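You operate a simulated robot arm through the tools that you are given. There is no shell and no other tool.

Carry out the task below with a simulated robot arm. There is one attempt and no reset: what you move stays moved.

Task
Put things in order on the kit bench top. At the end: the yellow reducer stands where the purple wedge stood; the orange saddle stands where the blue pad stood; the blue pad stands on top of the grey flange; the purple wedge stands where the orange saddle stood; whatever was shut is shut again. Leave all else as you found it, and nothing knocked over.

The check looks at the end state, three seconds after you hand in, the way a careful person would. Anything else that was tipped, shoved, dropped, spilled or broken makes it a failure.

Robot
A 7-joint arm with a two-finger parallel gripper, fixed in place. Base frame: the origin is at the foot of the arm, x ahead of it, y to its left, z up; the work surface is at about z = 0. Units: m, rad, N and s.
With the tool pointing down near the work surface it reaches from about 0.24 to 0.62 m from the base axis. Its first joint turns from -1.152 to 1.152 rad. Payload 2.6 kg.
The TCP is the grasp point between the finger pads, 0.03 m short of the fingertips. In the tool frame z runs along the fingers and y along their closing line. The gripper opens to 0.094 m. The fingers are 0.028 m wide and 0.01 m thick; the gripper's body (0.05 by 0.096 m) begins 0.055 m behind the TCP.
Orientation is that of the tool frame in the base frame, as [roll, pitch, yaw] about the fixed x, y, z axes, in that order (R = Rz(yaw) Ry(pitch) Rx(roll)). With the fingers straight down and closing along the base's y, the tool's x points along the base's -x, its y along +y and its z along -z.

Tools
- The arm moves only by the tool jog_arm. Its argument "targets" is a list that holds one entry, the list of rows, each a list of 7 numbers: the shift along the tool's x, y, z in units of 400 mm (1.0 is 400 mm), then the turn, a rotation vector about the tool's x, y, z in units of 60 degrees (1.0 is 60 degrees), then the opening, from 0 (shut) to 1 (fully open). In form: [[[dx, dy, dz, ax, ay, az, grip], ...]]. A call has 1 to 20 rows; each row is the pose to reach, as a shift and turn from the pose commanded when the call began, along the tool's axes at that moment. A call with a number of a shift or a turn outside -1 to 1 is refused whole. A row lasts 0.2 s, in which the tool goes at most 0.05 m and 0.15 rad; a call with a longer step from one row to the next is refused whole, and so is a gripper value outside its range. A pose out of reach is approached as far as the arm can. The call stops where the force on the tool passes 40 N (or 10 N more than at its start, if that is more) or the arm is blocked; 0.2 s more then pass. Each finger travels about 0.072 m/s and halts on what it meets, pressing with about 30 N; the grip force reading is that of the motor and also rises with nothing between the fingers. The clock runs only during rows and for 0.2 s after the last one: add rows that repeat a pose to give the fingers time. The reply holds the time, the measured pose of the TCP, the force on the tool along the base axes, the opening and the grip force, in the units named above and with some noise, with the torque about the TCP (base axes, N m) and any sound that the robot's microphone picked up, and new pictures: "views" is both (left out), scene, wrist or none.
- Cameras (640 x 400 px; columns grow to the right, rows downward): "scene" is fixed at [0.0168, 0.4181, 0.573]; the picture's right is [-0.91, -0.41, 0.00], its down [-0.26, 0.60, -0.76] and it looks along [0.31, -0.69, -0.65] (base axes); focal length 297 px, centre (320, 200). "wrist" rides on the gripper at [0.076, 0.014, -0.103] in the tool frame; the picture's right is [-0.18, 0.98, 0.00], its down [-0.75, -0.14, -0.64] and it looks along [-0.63, -0.12, 0.77] (tool axes); focal length 243 px, centre (320, 200). There is no depth. A picture from a camera that has moved, and an enlarged one, comes with that camera's place and axes in the base frame and with its lens. The place of the scene camera against the robot may be out by one fixed shift of up to 0.025 m in any direction.
- zoom(camera, box): a new picture of the part [left, top, right, bottom] of that camera's present view, enlarged. The clock stands still meanwhile.
- hand_in(): hands the job in; it is judged then, once.

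Places have to be worked out from the pictures, the camera data and where the tool is seen. Open the gripper and draw the arm clear of the work before you hand the job in, unless the task says otherwise.

The tools are called after ">>>" as name(argument=value, ...) on one line, values as JSON. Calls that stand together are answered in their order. jog_arm: Moves the arm, as the interface text tells. Its arguments: {"type":"object","properties":{"targets":{"type":"array","items":{"type":"array","items":{"type":"array","items":{"type":"number"}}}},"views":{"type":"string","enum":["both","scene","wrist","none"]}},"required":["targets"]} The other tools are called the same way: zoom (camera, box) takes an enlarged picture of a part of a camera's view; hand_in () hands the job in.

At the start:

```text
clock: 0.0
tcp_pos: [0.3826, -0.1848, 0.2728]
tcp_rot: [-3.141, 0.001, 3.14]
wrist_force: [0.0, -0.1, 0.5]
torque: [-0.01, -0.01, 0.01]
gripper_width: 0.0941
finger_force: 0.1
```

scene: 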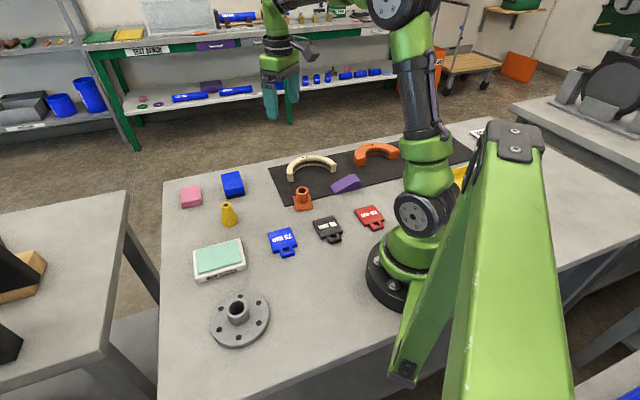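
wrist: 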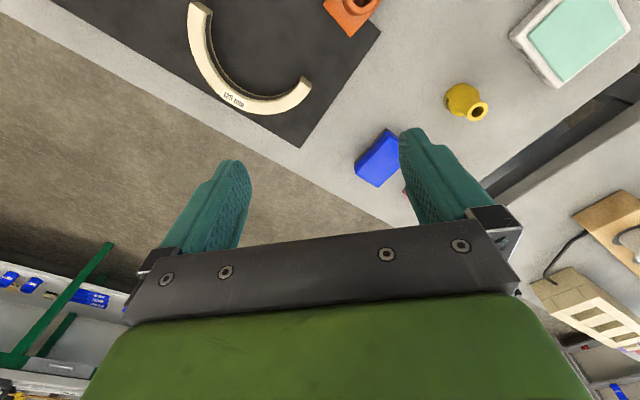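

I'll start by looking closer at the bench items in both cameras before moving.

>>> zoom(camera="scene", box=[160, 130, 320, 230])

>>> zoom(camera="scene", box=[270, 130, 430, 230])

>>> zoom(camera="scene", box=[160, 210, 400, 360])

>>> zoom(camera="scene", box=[400, 100, 640, 250])

>>> zoom(camera="wrist", box=[320, 0, 640, 200])

```text
4.00 times, centred on (240, 180) of scene
camera zoom: at [0.0168, 0.4181, 0.573], right [-0.91, -0.41, 0.0], down [-0.26, 0.6, -0.76], along [0.31, -0.69, -0.65], focal length 1188 px, centre (640, 280)
```

zoom: 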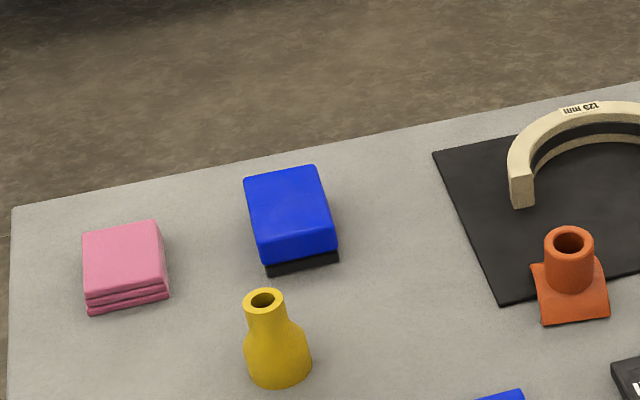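

```text
4.00 times, centred on (350, 180) of scene
camera zoom: at [0.0168, 0.4181, 0.573], right [-0.91, -0.41, 0.0], down [-0.26, 0.6, -0.76], along [0.31, -0.69, -0.65], focal length 1188 px, centre (200, 280)
```

zoom: 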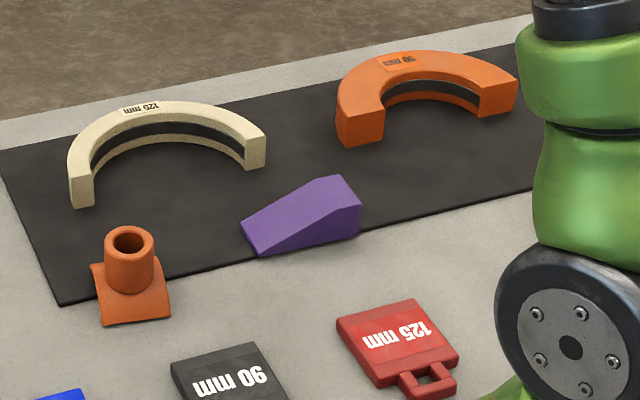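

```text
2.67 times, centred on (280, 285) of scene
camera zoom: at [0.0168, 0.4181, 0.573], right [-0.91, -0.41, 0.0], down [-0.26, 0.6, -0.76], along [0.31, -0.69, -0.65], focal length 792 px, centre (427, -27)
```

zoom: 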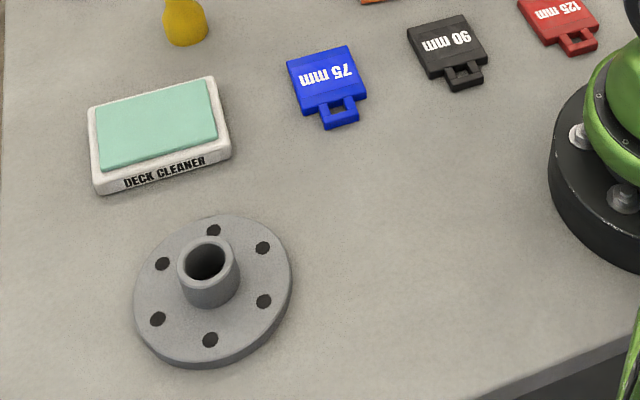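

```text
2.67 times, centred on (520, 175) of scene
camera zoom: at [0.0168, 0.4181, 0.573], right [-0.91, -0.41, 0.0], down [-0.26, 0.6, -0.76], along [0.31, -0.69, -0.65], focal length 792 px, centre (-213, 267)
```

zoom: 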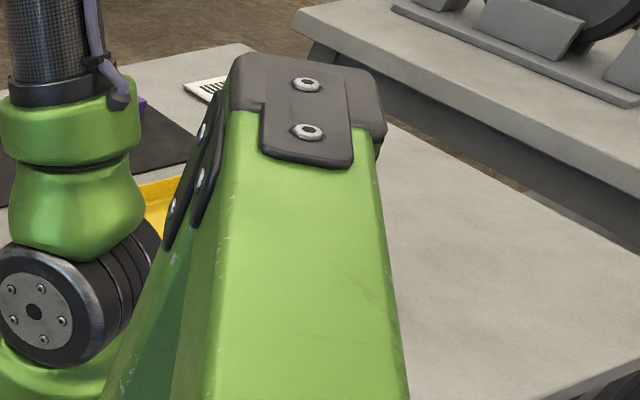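

```text
2.00 times, centred on (480, 100) of wrist
camera zoom: at [0.305, -0.1692, 0.3753], right [0.18, 0.98, 0.0], down [0.75, -0.14, 0.64], along [0.63, -0.12, -0.77], focal length 485 px, centre (0, 400)
```

zoom: 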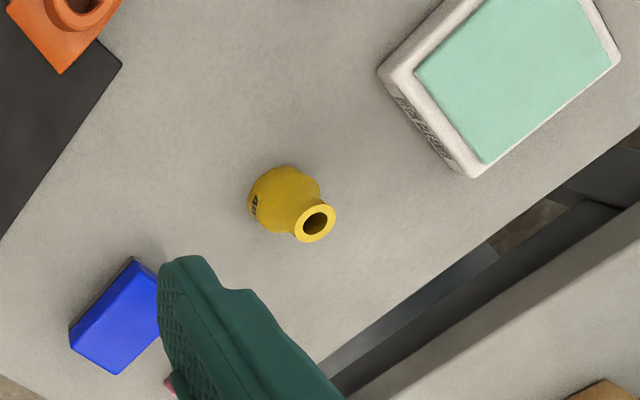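

The blue pad is the blue block with a dark base, and the orange saddle is the saddle with a spout at the mat corner. All five parts are visible. I'll move the empty gripper back and up to get a wider wrist view and calibrate positions.

>>> jog_arm(targets=[[[0.08, 0.05, -0.06, 0, 0, 0, 1], [0.16, 0.1, -0.12, 0, 0, 0, 1], [0.21, 0.16, -0.19, 0, 0, 0, 1], [0.21, 0.16, -0.19, 0, 0, 0, 1]]], views="both")

```text
clock: 1.0
tcp_pos: [0.2976, -0.1197, 0.3489]
tcp_rot: [3.141, 0.001, 3.14]
wrist_force: [0.3, 0.0, 0.2]
torque: [0.01, -0.01, 0.0]
gripper_width: 0.0944
finger_force: 0.1
camera wrist: at [0.2207, -0.1046, 0.4505], right [0.18, 0.98, 0.0], down [0.75, -0.14, 0.64], along [0.63, -0.12, -0.77], focal length 243 px, centre (320, 200)
```

scene: 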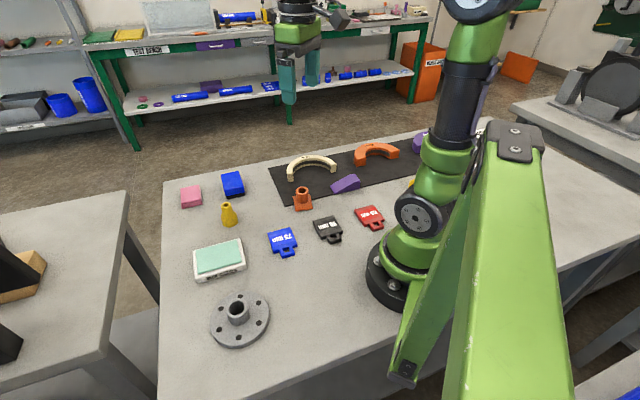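
wrist: 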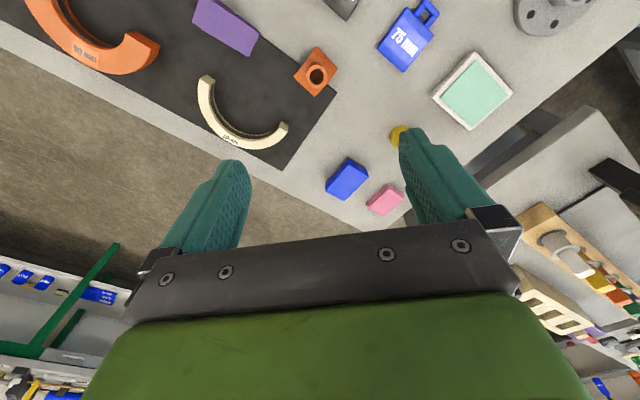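

I'll zoom in on the wrist view to measure the objects and check the other purple item behind the arm.

>>> zoom(camera="wrist", box=[270, 30, 430, 230])

>>> zoom(camera="wrist", box=[180, 0, 340, 100])

>>> zoom(camera="scene", box=[340, 110, 500, 210])

```text
2.00 times, centred on (350, 130) of wrist
camera zoom: at [0.2207, -0.1046, 0.4505], right [0.18, 0.98, 0.0], down [0.75, -0.14, 0.64], along [0.63, -0.12, -0.77], focal length 485 px, centre (260, 340)
```

zoom: 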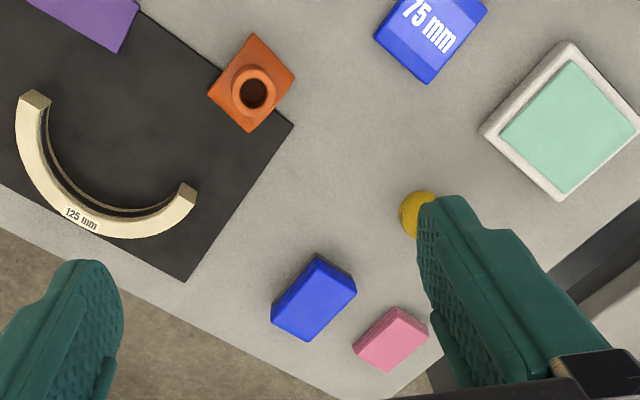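

```text
4.00 times, centred on (260, 50) of wrist
camera zoom: at [0.2207, -0.1046, 0.4505], right [0.18, 0.98, 0.0], down [0.75, -0.14, 0.64], along [0.63, -0.12, -0.77], focal length 970 px, centre (560, 800)
```

zoom: 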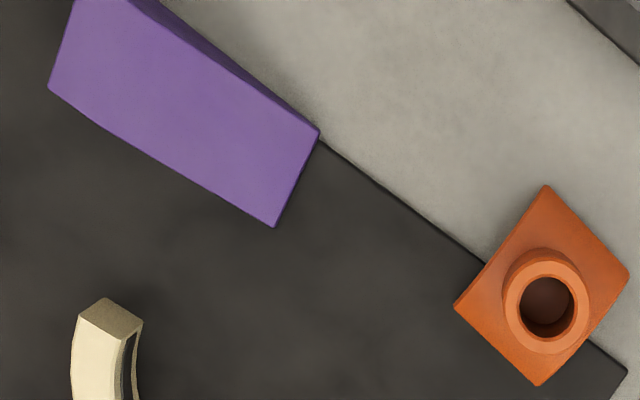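

```text
4.00 times, centred on (420, 160) of scene
camera zoom: at [0.0168, 0.4182, 0.573], right [-0.91, -0.41, 0.0], down [-0.26, 0.6, -0.76], along [0.31, -0.69, -0.65], focal length 1188 px, centre (-80, 360)
```

zoom: 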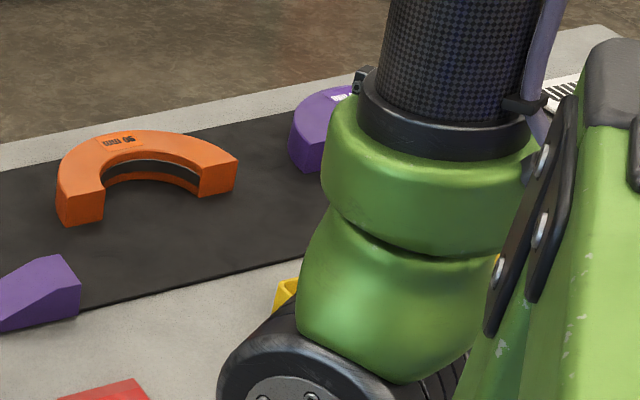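

From this view I estimate pad ≈ (0.532, -0.103), saddle ≈ (0.314, -0.129) and reducer ≈ (0.452, 0.008). The scene camera seems offset by about (-0.02, +0.015). Next I'll move above the pad for a close look before grasping.

>>> jog_arm(targets=[[[-0.083, 0.006, 0.0675, 0, 0, 0, 1], [-0.166, 0.012, 0.135, 0, 0, 0, 1], [-0.249, 0.018, 0.2025, 0, 0, 0, 1], [-0.332, 0.024, 0.27, 0, 0, 0, 1], [-0.415, 0.03, 0.3375, 0, 0, 0, 1], [-0.498, 0.036, 0.405, 0, 0, 0, 1], [-0.581, 0.042, 0.4725, 0, 0, 0, 1], [-0.581, 0.042, 0.4725, 0, 0, 0, 1]]], views="both")

```text
clock: 2.8
tcp_pos: [0.5329, -0.102, 0.1593]
tcp_rot: [3.141, 0.001, -3.141]
wrist_force: [-0.2, -0.1, 0.4]
torque: [0.04, 0.03, -0.01]
gripper_width: 0.0941
finger_force: 0.1
camera wrist: at [0.456, -0.0876, 0.2617], right [0.18, 0.98, 0.0], down [0.75, -0.14, 0.64], along [0.63, -0.12, -0.77], focal length 243 px, centre (320, 200)
```

scene: 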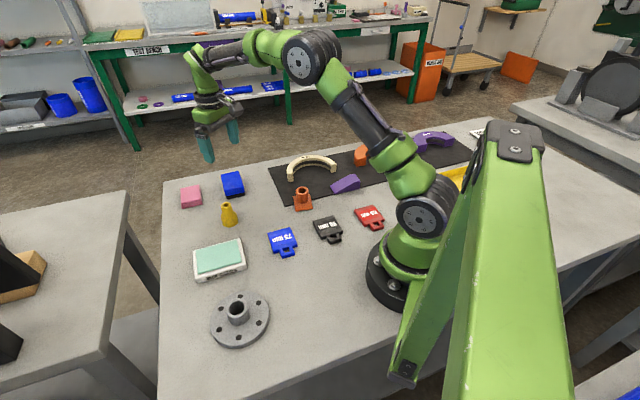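
wrist: 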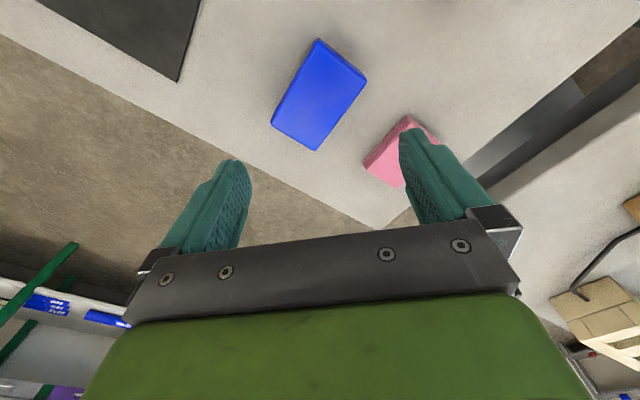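

>>> zoom(camera="wrist", box=[240, 20, 400, 170])

>>> zoom(camera="scene", box=[170, 100, 330, 220])

```text
2.67 times, centred on (320, 95) of wrist
camera zoom: at [0.456, -0.0876, 0.2617], right [0.18, 0.98, 0.0], down [0.75, -0.14, 0.64], along [0.63, -0.12, -0.77], focal length 647 px, centre (320, 480)
```

zoom: 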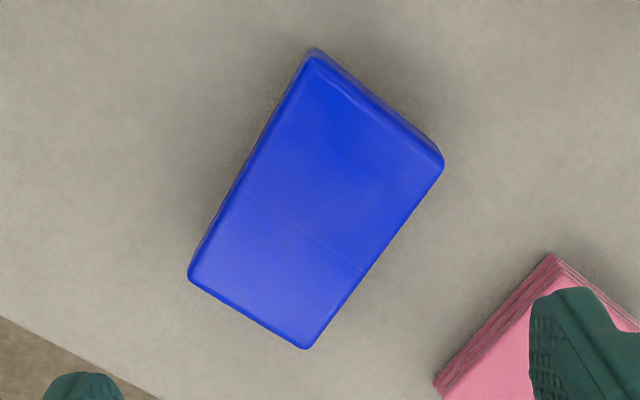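

```text
3.33 times, centred on (250, 160) of scene
camera zoom: at [0.0168, 0.4181, 0.573], right [-0.91, -0.41, 0.0], down [-0.26, 0.6, -0.76], along [0.31, -0.69, -0.65], focal length 990 px, centre (553, 333)
```

zoom: 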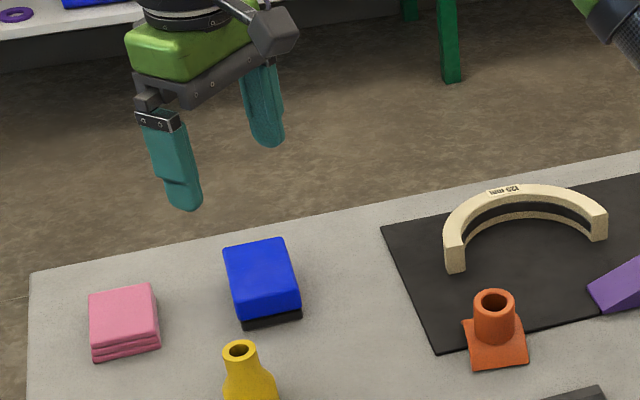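

The pad's top measures about 0.051 x 0.082 m, centred near (0.532, -0.105), with its short side about 44° from +x. I'll rotate the tool by +46° about its z so the fingers close across the short side, and check again before descending.

>>> jog_arm(targets=[[[0, -0.002, 0.02, 0, 0, 0.128, 1], [0, -0.004, 0.04, 0, 0, 0.256, 1], [0, -0.006, 0.06, 0, 0, 0.384, 1], [0, -0.006, 0.08, 0, 0, 0.512, 1], [0, -0.006, 0.1, 0, 0, 0.64, 1], [0, -0.006, 0.1, 0, 0, 0.767, 1], [0, -0.006, 0.1, 0, 0, 0.767, 1]]], views="both")

```text
clock: 4.4
tcp_pos: [0.5298, -0.1058, 0.1205]
tcp_rot: [-3.141, 0.0, 2.336]
wrist_force: [-0.2, -0.1, -0.3]
torque: [0.0, 0.01, 0.01]
gripper_width: 0.094
finger_force: 0.1
camera wrist: at [0.488, -0.0404, 0.2219], right [0.84, 0.55, 0.0], down [0.42, -0.64, 0.64], along [0.35, -0.54, -0.77], focal length 243 px, centre (320, 200)
```

scene: 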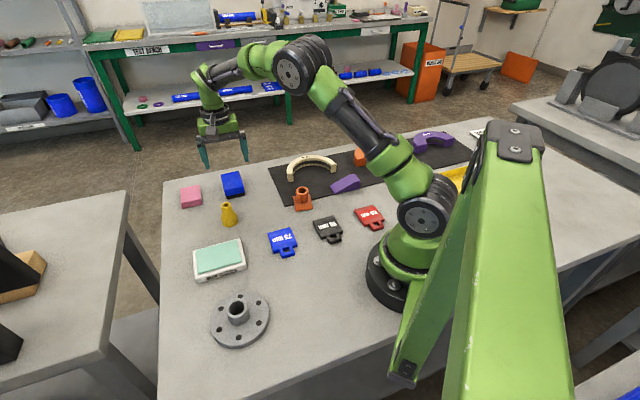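
wrist: 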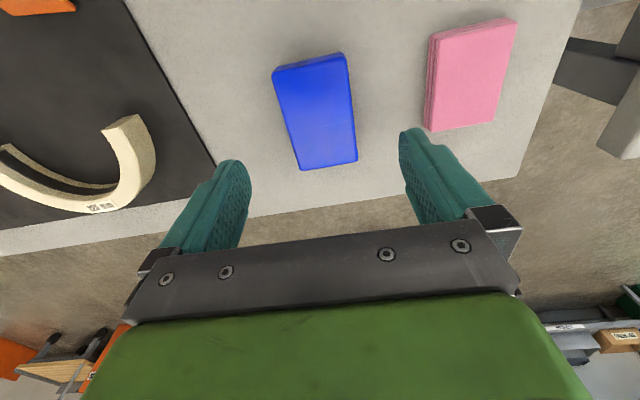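

>>> zoom(camera="wrist", box=[240, 30, 400, 180])

```text
2.67 times, centred on (320, 105) of wrist
camera zoom: at [0.488, -0.0404, 0.2219], right [0.84, 0.55, 0.0], down [0.42, -0.64, 0.64], along [0.35, -0.54, -0.77], focal length 647 px, centre (320, 453)
```

zoom: 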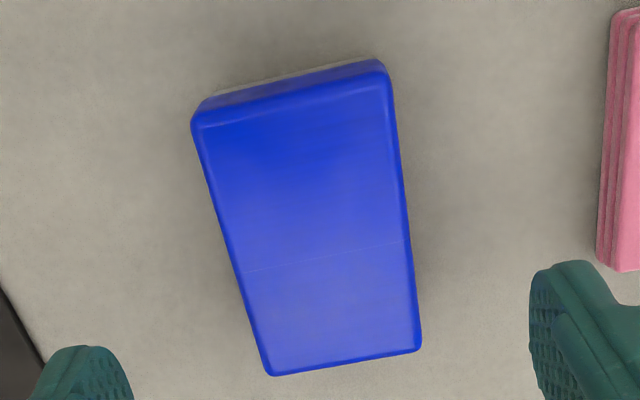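

The pad is centred under the TCP and aligned within a millimetre. Its original centre is recorded as (0.530, -0.1057), with the long axis at 134°. I'll descend to z≈0.035 and close.

>>> jog_arm(targets=[[[0, 0, 0.07, 0, 0, 0, 1], [0, 0, 0.14, 0, 0, 0, 1], [0, 0, 0.19, 0, 0, 0, 1], [0, 0, 0.213, 0, 0, 0, 1], [0, 0, 0.213, 0, 0, 0, 1], [0, 0, 0.213, 0, 0, 0, 0.5], [0, 0, 0.213, 0, 0, 0, 0], [0, 0, 0.213, 0, 0, 0, 0], [0, 0, 0.213, 0, 0, 0, 0], [0, 0, 0.213, 0, 0, 0, 0]]], views="both")

```text
clock: 6.6
tcp_pos: [0.5304, -0.1058, 0.0362]
tcp_rot: [-3.141, 0.001, 2.339]
wrist_force: [0.2, 0.1, 0.0]
torque: [-0.01, -0.02, 0.0]
gripper_width: 0.0584
finger_force: 30.0
camera wrist: at [0.4881, -0.0406, 0.1379], right [0.84, 0.55, 0.0], down [0.42, -0.64, 0.64], along [0.35, -0.54, -0.77], focal length 243 px, centre (320, 200)
```

scene: 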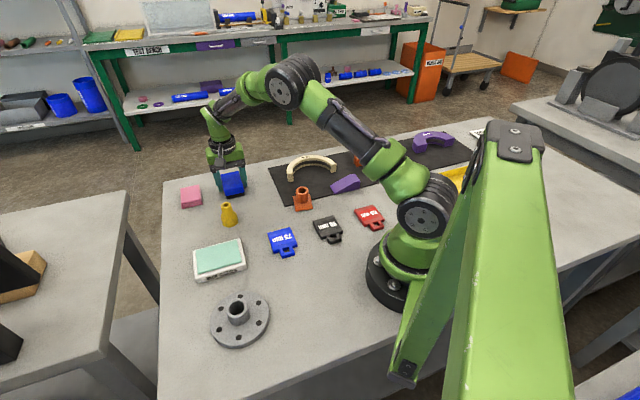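
wrist: 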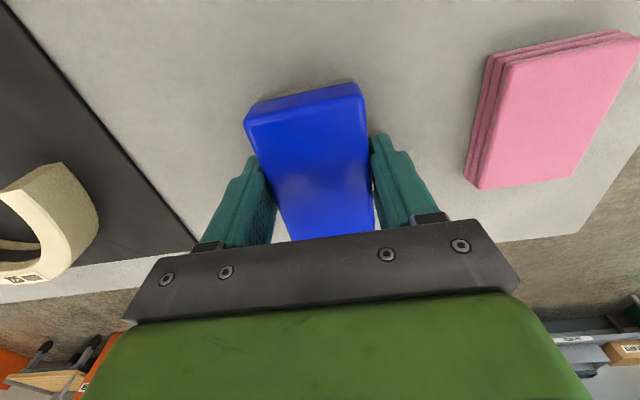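

>>> zoom(camera="wrist", box=[200, 60, 440, 260])

>>> zoom(camera="scene", box=[180, 120, 280, 220])

```text
2.00 times, centred on (320, 160) of wrist
camera zoom: at [0.4881, -0.0406, 0.1379], right [0.84, 0.55, 0.0], down [0.42, -0.64, 0.64], along [0.35, -0.54, -0.77], focal length 485 px, centre (320, 280)
```

zoom: 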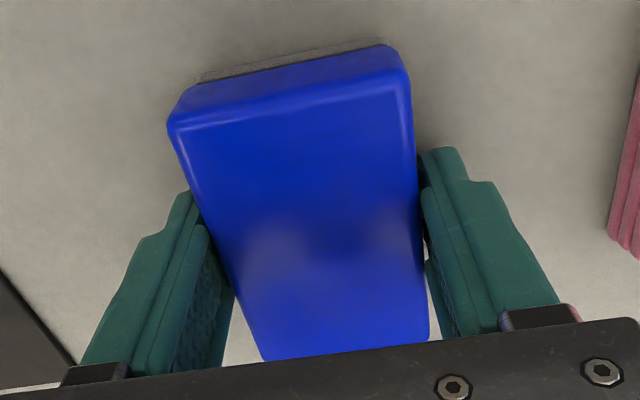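

```text
4.00 times, centred on (230, 170) of scene
camera zoom: at [0.0168, 0.4181, 0.573], right [-0.91, -0.41, 0.0], down [-0.26, 0.6, -0.76], along [0.31, -0.69, -0.65], focal length 1188 px, centre (680, 320)
```

zoom: 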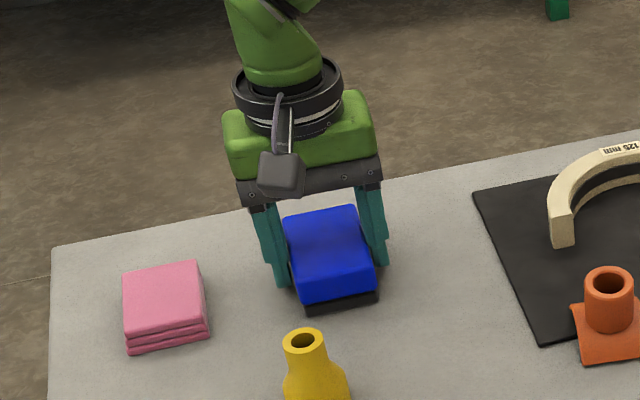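

The gripper holds at 0.058 with 30 N. I'll lift slightly to check that the pad comes along.

>>> jog_arm(targets=[[[0, 0, -0.03, 0, 0, 0, 0], [0, 0, -0.08, 0, 0, 0, 0], [0, 0, -0.12, 0, 0, 0, 0], [0, 0, -0.12, 0, 0, 0, 0]]], views="both")

```text
clock: 7.6
tcp_pos: [0.5289, -0.1049, 0.0842]
tcp_rot: [3.141, 0.0, 2.338]
wrist_force: [0.7, -0.4, -1.1]
torque: [-0.02, -0.01, 0.01]
gripper_width: 0.0584
finger_force: 29.9
camera wrist: at [0.4873, -0.0398, 0.1857], right [0.84, 0.55, 0.0], down [0.42, -0.64, 0.64], along [0.35, -0.54, -0.77], focal length 243 px, centre (320, 200)
```

scene: 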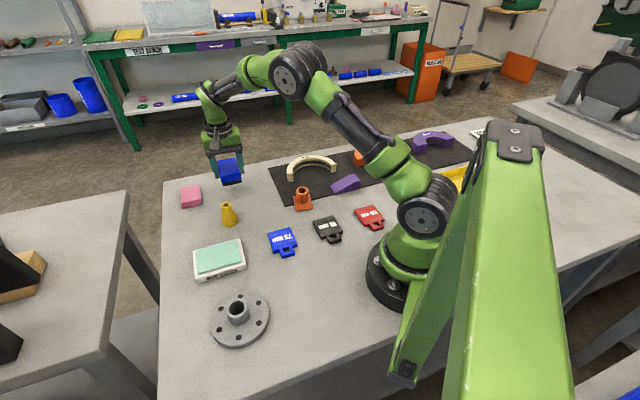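
wrist: 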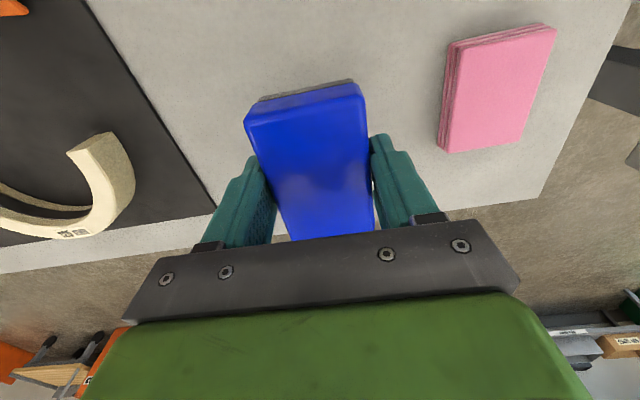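

The pad is held. I'll lift it to z≈0.2 and carry it to near the flange around (0.27, 0.23), turning the tool back to yaw 180°, then look at the flange.

>>> jog_arm(targets=[[[0, 0, -0.1, 0, 0, 0, 0], [0, 0, -0.2, 0, 0, 0, 0], [0, 0, -0.29, 0, 0, 0, 0], [0.0974, 0.0179, -0.29, 0, 0, -0.0767, 0], [0.1948, 0.0358, -0.29, 0, 0, -0.1534, 0], [0.2922, 0.0537, -0.29, 0, 0, -0.2301, 0], [0.3896, 0.0716, -0.29, 0, 0, -0.3068, 0], [0.487, 0.0895, -0.29, 0, 0, -0.3835, 0], [0.5844, 0.1074, -0.29, 0, 0, -0.4602, 0], [0.6818, 0.1253, -0.29, 0, 0, -0.5369, 0], [0.7792, 0.1432, -0.29, 0, 0, -0.6136, 0], [0.8766, 0.1611, -0.29, 0, 0, -0.6903, 0], [0.974, 0.179, -0.29, 0, 0, -0.767, 0], [0.974, 0.179, -0.29, 0, 0, -0.767, 0]]], views="both")

```text
clock: 10.6
tcp_pos: [0.3115, 0.2247, 0.1981]
tcp_rot: [3.141, 0.001, 3.14]
wrist_force: [-0.2, 0.4, -0.8]
torque: [-0.03, -0.03, 0.0]
gripper_width: 0.0586
finger_force: 30.1
camera wrist: at [0.2351, 0.2397, 0.3007], right [0.18, 0.98, 0.0], down [0.75, -0.14, 0.64], along [0.63, -0.12, -0.77], focal length 243 px, centre (320, 200)
```

scene: 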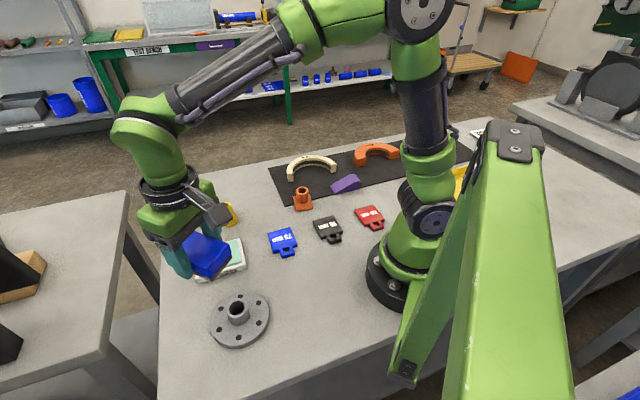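
wrist: 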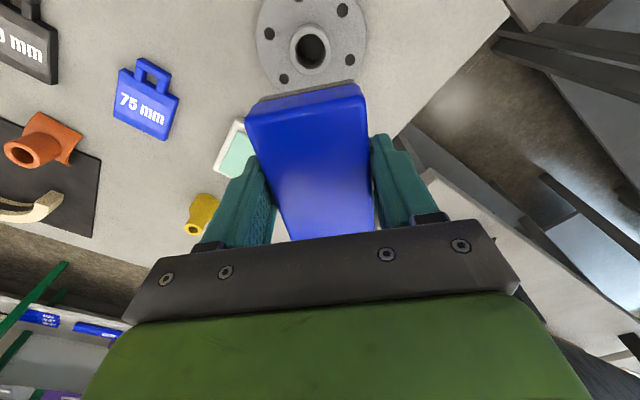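

>>> zoom(camera="wrist", box=[240, 0, 380, 90])

>>> zoom(camera="scene", box=[190, 270, 290, 360])

```text
4.44 times, centred on (310, 45) of wrist
camera zoom: at [0.2351, 0.2397, 0.3007], right [0.18, 0.98, 0.0], down [0.75, -0.14, 0.64], along [0.63, -0.12, -0.77], focal length 1078 px, centre (364, 889)
```

zoom: 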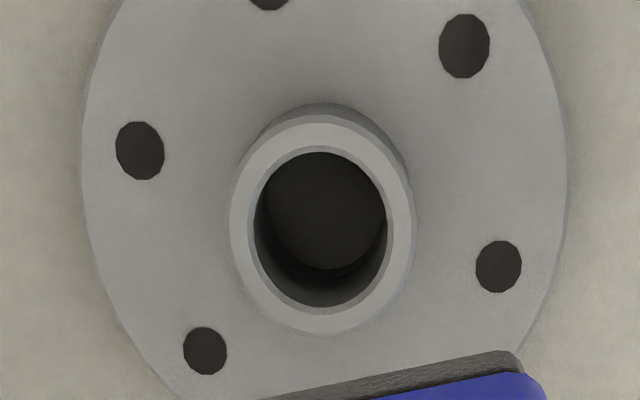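

```text
4.44 times, centred on (240, 315) of scene
camera zoom: at [0.0168, 0.4182, 0.573], right [-0.91, -0.41, 0.0], down [-0.26, 0.6, -0.76], along [0.31, -0.69, -0.65], focal length 1320 px, centre (676, -311)
```

zoom: 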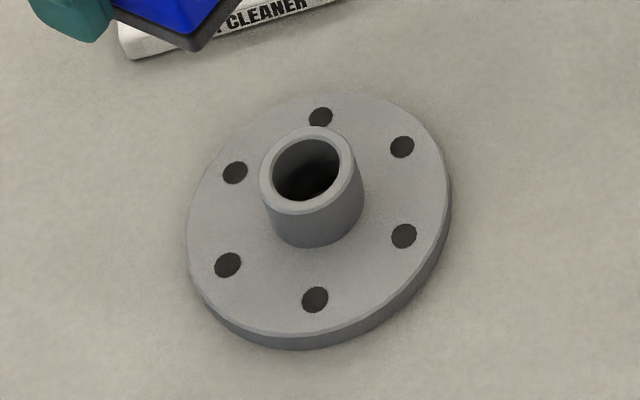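

The flange hub centre computes to about (0.2715, 0.224), with a hub diameter of ~0.038 and hub top at z≈0.033–0.044. I'll shift over it and lower to z≈0.095, which keeps the pad bottom at about 0.059, then check.

>>> jog_arm(targets=[[[0.05, -0.001, 0.0, 0, 0, 0, 0], [0.1, -0.002, 0.0, 0, 0, 0, 0], [0.1, -0.002, 0.08, 0, 0, 0, 0], [0.1, -0.002, 0.16, 0, 0, 0, 0], [0.1, -0.002, 0.22, 0, 0, 0, 0], [0.1, -0.002, 0.2575, 0, 0, 0, 0], [0.1, -0.002, 0.2575, 0, 0, 0, 0]]], views="both")

```text
clock: 12.2
tcp_pos: [0.2717, 0.2231, 0.0959]
tcp_rot: [-3.141, 0.0, 3.141]
wrist_force: [-0.2, -0.2, -0.8]
torque: [0.01, 0.03, -0.01]
gripper_width: 0.0584
finger_force: 29.6
camera wrist: at [0.1952, 0.2393, 0.1981], right [0.18, 0.98, 0.0], down [0.75, -0.14, 0.64], along [0.63, -0.12, -0.77], focal length 243 px, centre (320, 200)
```

scene: 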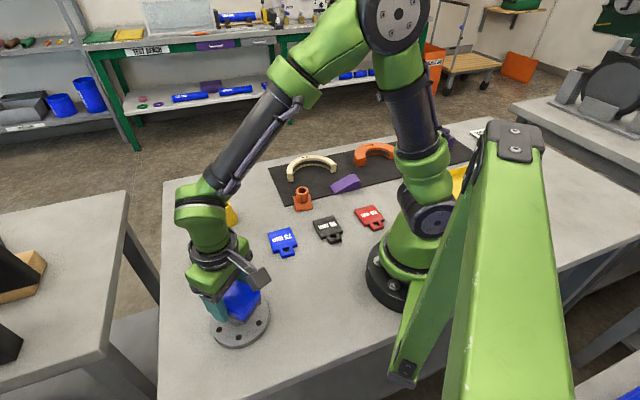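
wrist: 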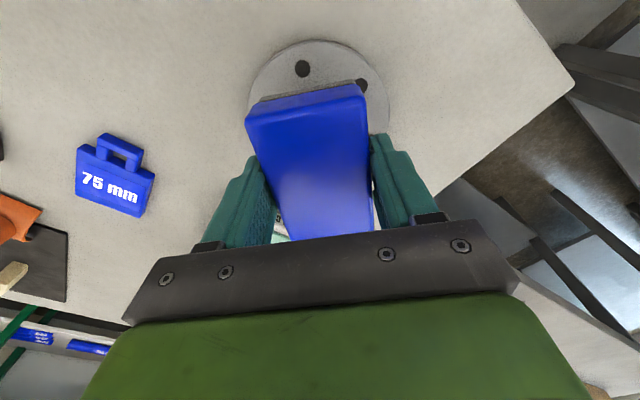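

>>> zoom(camera="scene", box=[180, 260, 300, 360])

>>> zoom(camera="wrist", box=[220, 20, 420, 145])

```text
4.00 times, centred on (240, 310) of scene
camera zoom: at [0.0168, 0.4182, 0.573], right [-0.91, -0.41, 0.0], down [-0.26, 0.6, -0.76], along [0.31, -0.69, -0.65], focal length 1188 px, centre (640, -240)
```

zoom: 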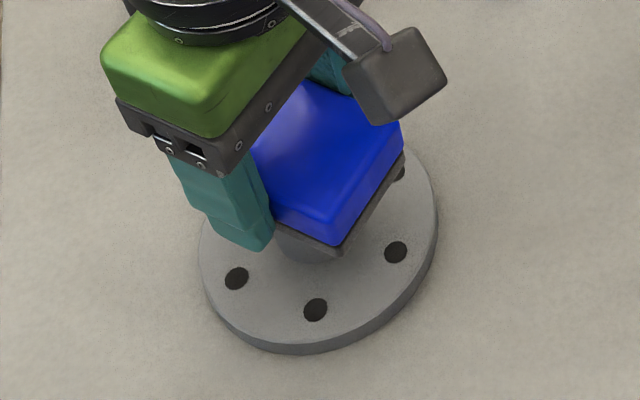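

```text
3.20 times, centred on (320, 82) of wrist
camera zoom: at [0.1952, 0.2393, 0.1981], right [0.18, 0.98, 0.0], down [0.75, -0.14, 0.64], along [0.63, -0.12, -0.77], focal length 776 px, centre (320, 576)
```

zoom: 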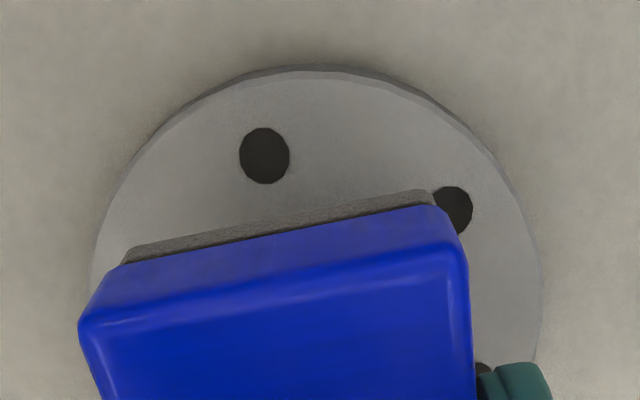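

The pad is centred over the hub. I'll lower slowly in small steps and watch the force.

>>> jog_arm(targets=[[[0, 0, 0.01, 0, 0, 0, 0], [0, 0, 0.02, 0, 0, 0, 0], [0, 0, 0.03, 0, 0, 0, 0], [0, 0, 0.03, 0, 0, 0, 0]]], views="none")

>>> jog_arm(targets=[[[0, 0, 0.005, 0, 0, 0, 0], [0, 0, 0.008, 0, 0, 0, 0], [0, 0, 0.008, 0, 0, 0, 0]]], views="scene")

```text
clock: 13.2
tcp_pos: [0.2713, 0.224, 0.083]
tcp_rot: [3.141, 0.0, 3.141]
wrist_force: [-0.8, 0.7, -0.2]
torque: [-0.04, -0.01, 0.01]
gripper_width: 0.0585
finger_force: 30.3
```

```text
clock: 14.0
tcp_pos: [0.2718, 0.2233, 0.0811]
tcp_rot: [-3.142, 0.0, 3.141]
wrist_force: [-0.2, 0.2, -0.4]
torque: [0.04, 0.01, -0.04]
gripper_width: 0.0582
finger_force: 30.0
```

scene: 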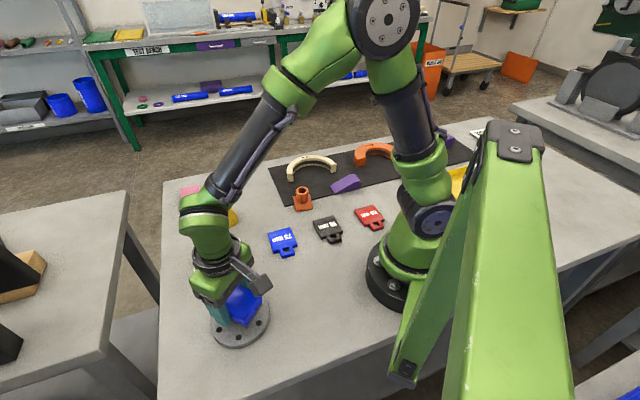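

No contact yet at z≈0.081, so I'll keep lowering in small steps.

>>> jog_arm(targets=[[[0, 0, 0.005, 0, 0, 0, 0], [0, 0, 0.0075, 0, 0, 0, 0], [0, 0, 0.0075, 0, 0, 0, 0]]], views="none")

>>> zoom(camera="scene", box=[180, 260, 300, 360])

```text
clock: 14.8
tcp_pos: [0.2725, 0.2235, 0.0799]
tcp_rot: [3.141, 0.004, 3.141]
wrist_force: [-8.6, -6.3, 37.9]
torque: [-0.08, 0.06, -0.04]
gripper_width: 0.0585
finger_force: 29.8
```

```text
4.00 times, centred on (240, 310) of scene
camera zoom: at [0.0167, 0.418, 0.5731], right [-0.91, -0.41, 0.0], down [-0.26, 0.6, -0.76], along [0.31, -0.69, -0.65], focal length 1188 px, centre (640, -240)
```

zoom: 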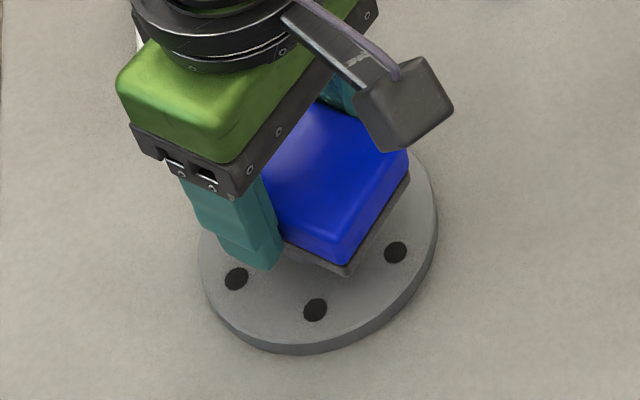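

The pad has touched the hub (38 N). I'll back up about 2 mm to relieve the pressing before opening.

>>> jog_arm(targets=[[[0, 0, -0.003, 0, 0, 0, 0], [0, 0, -0.005, 0, 0, 0, 0], [0, 0, -0.005, 0, 0, 0, 0]]], views="none")

```text
clock: 15.6
tcp_pos: [0.2711, 0.2225, 0.0801]
tcp_rot: [-3.141, -0.001, -3.142]
wrist_force: [3.1, 3.5, 8.3]
torque: [0.22, -0.15, 0.01]
gripper_width: 0.0585
finger_force: 29.9
```

>>> jog_arm(targets=[[[0, 0, -0.001, 0, 0, 0, 0], [0, 0, -0.001, 0, 0, 0, 0.63], [0, 0, -0.001, 0, 0, 0, 0.66], [0, 0, -0.001, 0, 0, 0, 0.7], [0, 0, -0.001, 0, 0, 0, 0.8], [0, 0, -0.001, 0, 0, 0, 0.9], [0, 0, -0.001, 0, 0, 0, 0.9]]], views="both")

```text
clock: 17.2
tcp_pos: [0.2712, 0.2238, 0.081]
tcp_rot: [3.141, 0.0, 3.14]
wrist_force: [-0.2, -0.5, -0.3]
torque: [-0.02, 0.02, -0.02]
gripper_width: 0.0846
finger_force: 0.0
camera wrist: at [0.1945, 0.2382, 0.1821], right [0.18, 0.98, 0.0], down [0.75, -0.14, 0.64], along [0.63, -0.12, -0.77], focal length 243 px, centre (320, 200)
```

scene: 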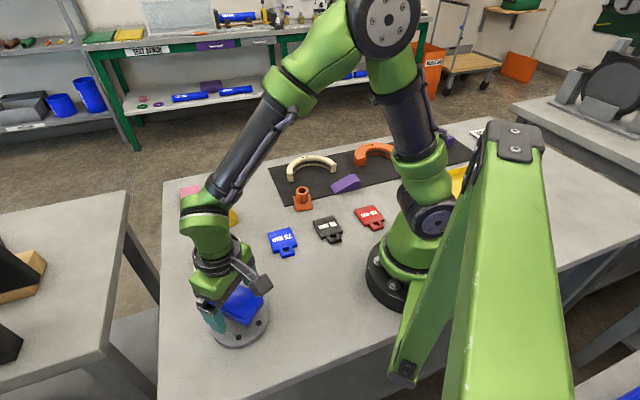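
wrist: 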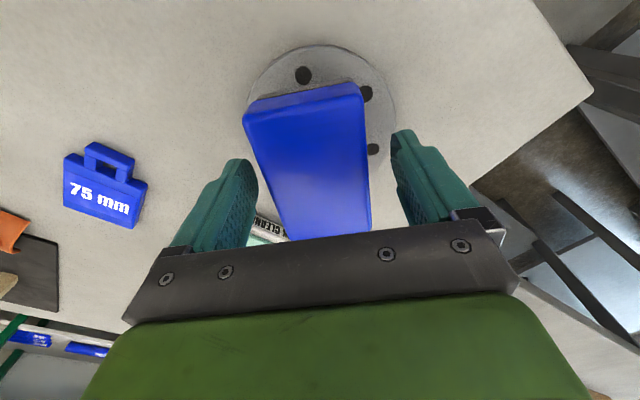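

The pad rests on the hub and is released. I'll retreat straight up and verify.

>>> jog_arm(targets=[[[0, 0, -0.04, 0, 0, 0, 0.95], [0, 0, -0.12, 0, 0, 0, 1], [0, 0, -0.22, 0, 0, 0, 1], [0, 0, -0.32, 0, 0, 0, 1], [-0.1, 0, -0.36, 0, 0, 0, 1], [-0.1, 0, -0.36, 0, 0, 0, 1]]], views="both")

>>> zoom(camera="scene", box=[180, 260, 300, 360])

>>> zoom(camera="wrist", box=[240, 0, 400, 120])

```text
clock: 18.6
tcp_pos: [0.3115, 0.2221, 0.2261]
tcp_rot: [-3.141, 0.001, -3.141]
wrist_force: [0.3, 1.2, 0.4]
torque: [-0.04, 0.01, 0.03]
gripper_width: 0.094
finger_force: 0.0
camera wrist: at [0.2353, 0.2371, 0.328], right [0.18, 0.98, 0.0], down [0.75, -0.14, 0.64], along [0.63, -0.12, -0.77], focal length 243 px, centre (320, 200)
```

scene: 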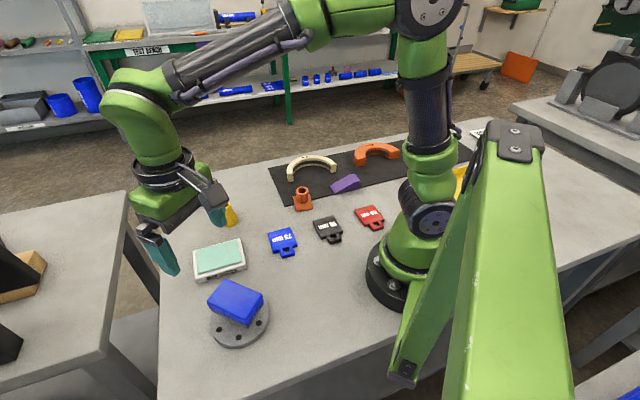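
wrist: 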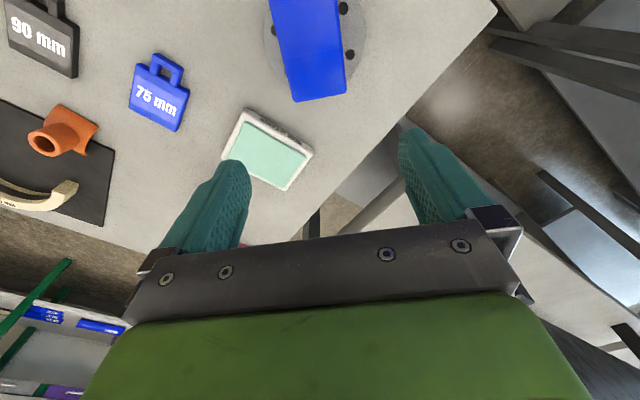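

```text
4.00 times, centred on (240, 310) of scene
camera zoom: at [0.0168, 0.4181, 0.573], right [-0.91, -0.41, 0.0], down [-0.26, 0.6, -0.76], along [0.31, -0.69, -0.65], focal length 1188 px, centre (640, -240)
```

zoom: 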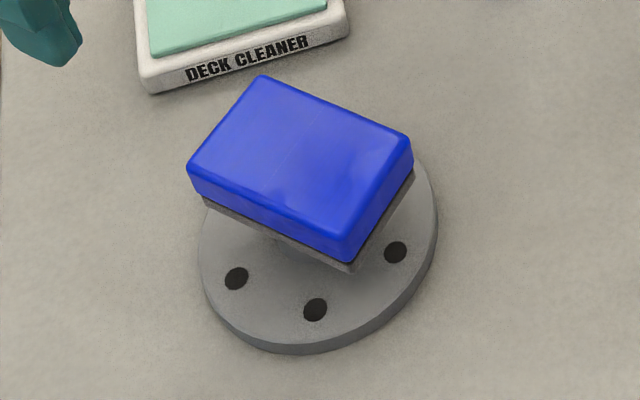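

```text
3.33 times, centred on (320, 60) of wrist
camera zoom: at [0.2353, 0.2371, 0.328], right [0.18, 0.98, 0.0], down [0.75, -0.14, 0.64], along [0.63, -0.12, -0.77], focal length 809 px, centre (320, 667)
```

zoom: 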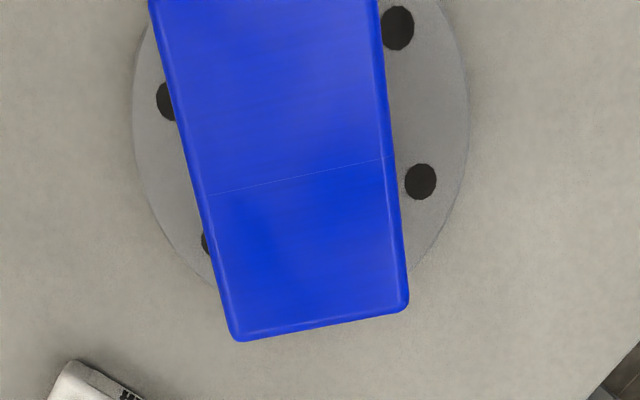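

The pad sits stably on the flange. Next I'll move above the orange saddle at about (0.314, -0.129) for a close look.

>>> jog_arm(targets=[[[0, -0.0976, 0, 0, 0, 0, 1], [0, -0.195, 0, 0, 0, 0, 1], [0, -0.293, 0, 0, 0, 0, 1], [0, -0.39, 0, 0, 0, 0, 1], [0, -0.488, 0, 0, 0, 0, 1], [-0.002, -0.585, 0.03, 0, 0, 0, 1], [-0.004, -0.683, 0.06, 0, 0, 0, 1], [-0.006, -0.78, 0.1, 0, 0, 0, 1], [-0.006, -0.878, 0.15, 0, 0, 0, 1], [-0.006, -0.878, 0.15, 0, 0, 0, 1]]], views="both")

>>> zoom(camera="wrist", box=[240, 20, 400, 140])

>>> zoom(camera="scene", box=[270, 160, 350, 220])

```text
clock: 20.8
tcp_pos: [0.3134, -0.1229, 0.1653]
tcp_rot: [3.141, -0.002, -3.141]
wrist_force: [-0.7, 0.3, -0.6]
torque: [0.0, -0.02, -0.02]
gripper_width: 0.0943
finger_force: 0.1
camera wrist: at [0.2367, -0.1091, 0.2668], right [0.18, 0.98, 0.0], down [0.75, -0.14, 0.64], along [0.63, -0.12, -0.77], focal length 243 px, centre (320, 200)
```

scene: 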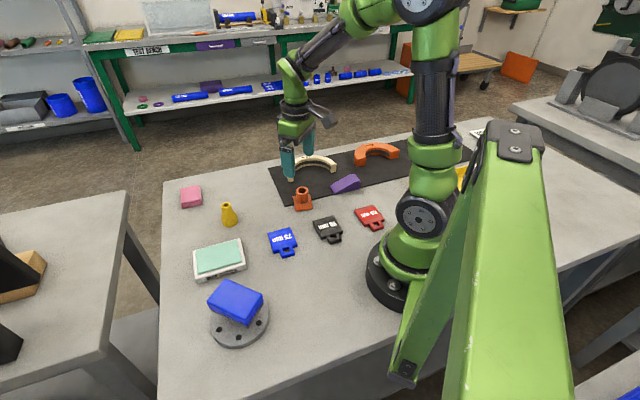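
wrist: 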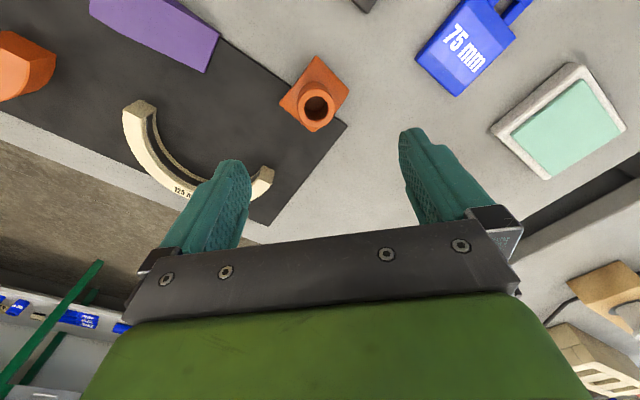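

```text
3.33 times, centred on (320, 80) of wrist
camera zoom: at [0.2367, -0.1091, 0.2668], right [0.18, 0.98, 0.0], down [0.75, -0.14, 0.64], along [0.63, -0.12, -0.77], focal length 809 px, centre (320, 600)
```

zoom: 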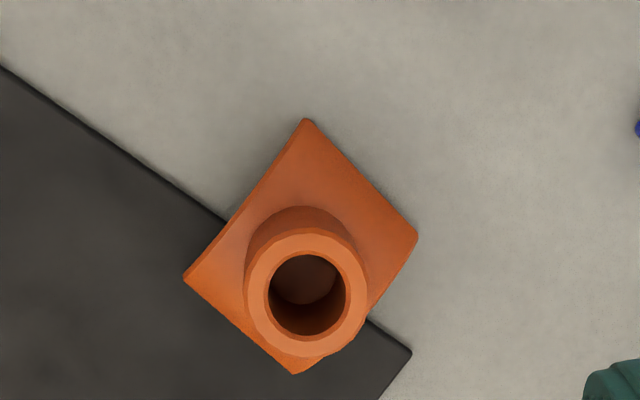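

```text
6.67 times, centred on (310, 190) of scene
camera zoom: at [0.0168, 0.4181, 0.573], right [-0.91, -0.41, 0.0], down [-0.26, 0.6, -0.76], along [0.31, -0.69, -0.65], focal length 1981 px, centre (387, 267)
```

zoom: 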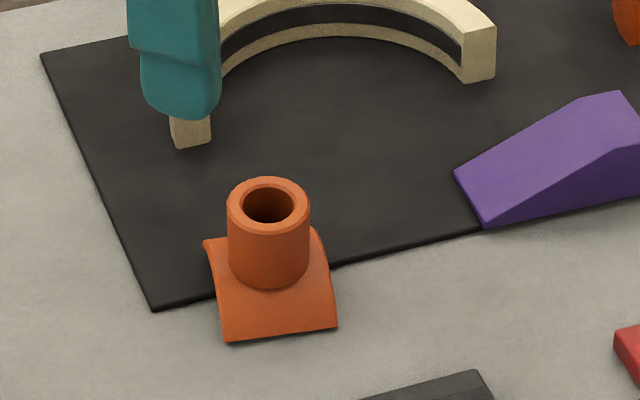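

The saddle is about 0.047 x 0.059 m with an arched base centred near (0.3135, -0.1285) and long axis ~128°. The spout is ~0.035 m in diameter and ~0.045 m tall. I'll centre over the spout, narrow the fingers and lower to z≈0.10 for a finer look.

>>> jog_arm(targets=[[[0.0025, -0.01, 0.05, 0, 0, 0, 0.85], [0.0025, -0.01, 0.11, 0, 0, 0, 0.75], [0.0025, -0.01, 0.1625, 0, 0, 0, 0.7], [0.0025, -0.01, 0.1625, 0, 0, 0, 0.7]]], views="both")

>>> zoom(camera="wrist", box=[220, 50, 420, 200])

>>> zoom(camera="scene", box=[270, 140, 350, 220])

```text
clock: 21.8
tcp_pos: [0.3124, -0.132, 0.1016]
tcp_rot: [3.142, -0.001, -3.14]
wrist_force: [-0.1, 0.1, -0.6]
torque: [-0.01, -0.01, 0.05]
gripper_width: 0.0659
finger_force: 0.0
camera wrist: at [0.2355, -0.1158, 0.2021], right [0.18, 0.98, 0.0], down [0.75, -0.14, 0.64], along [0.63, -0.12, -0.77], focal length 243 px, centre (320, 200)
```

scene: 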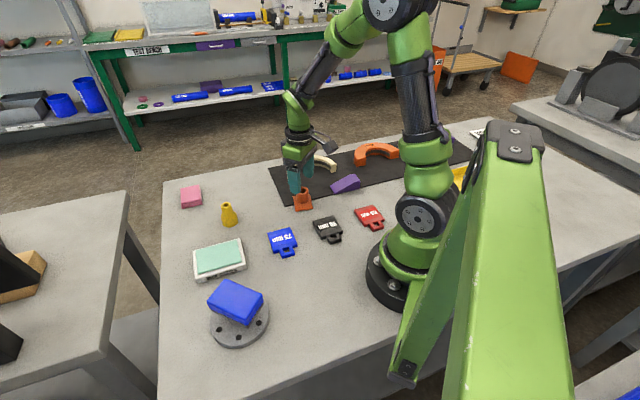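
wrist: 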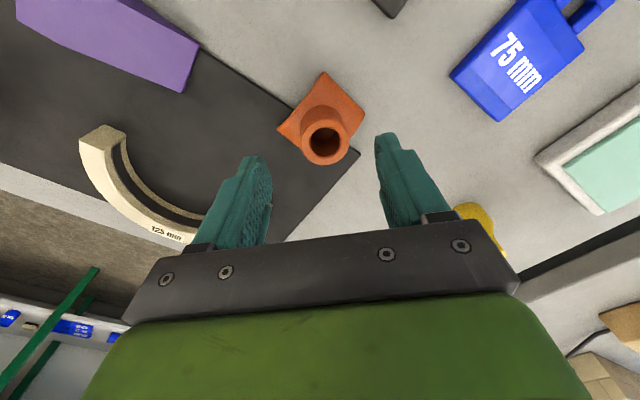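

```text
2.67 times, centred on (320, 125) of wrist
camera zoom: at [0.2355, -0.1158, 0.2021], right [0.18, 0.98, 0.0], down [0.75, -0.14, 0.64], along [0.63, -0.12, -0.77], focal length 647 px, centre (320, 400)
```

zoom: 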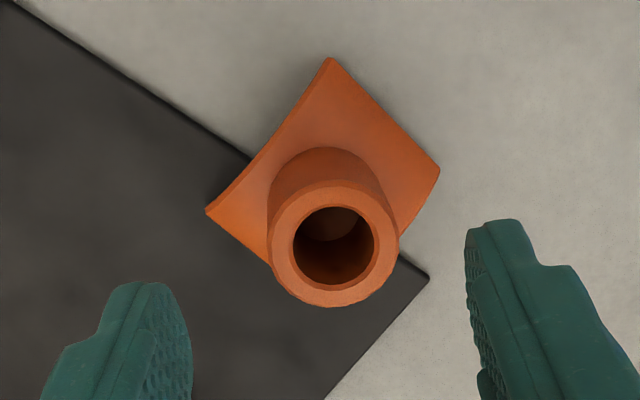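

```text
5.00 times, centred on (310, 180) of scene
camera zoom: at [0.0168, 0.4181, 0.573], right [-0.91, -0.41, 0.0], down [-0.26, 0.6, -0.76], along [0.31, -0.69, -0.65], focal length 1486 px, centre (370, 300)
```

zoom: 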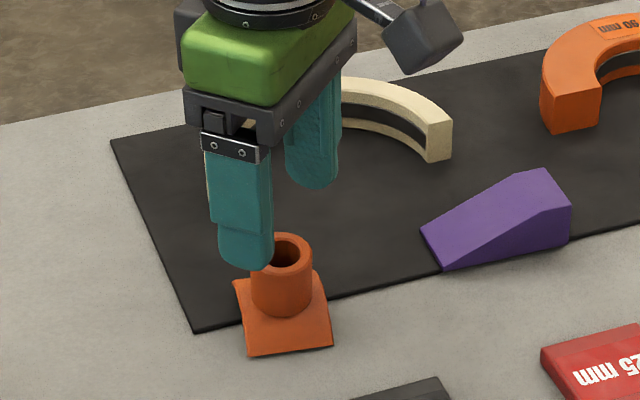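

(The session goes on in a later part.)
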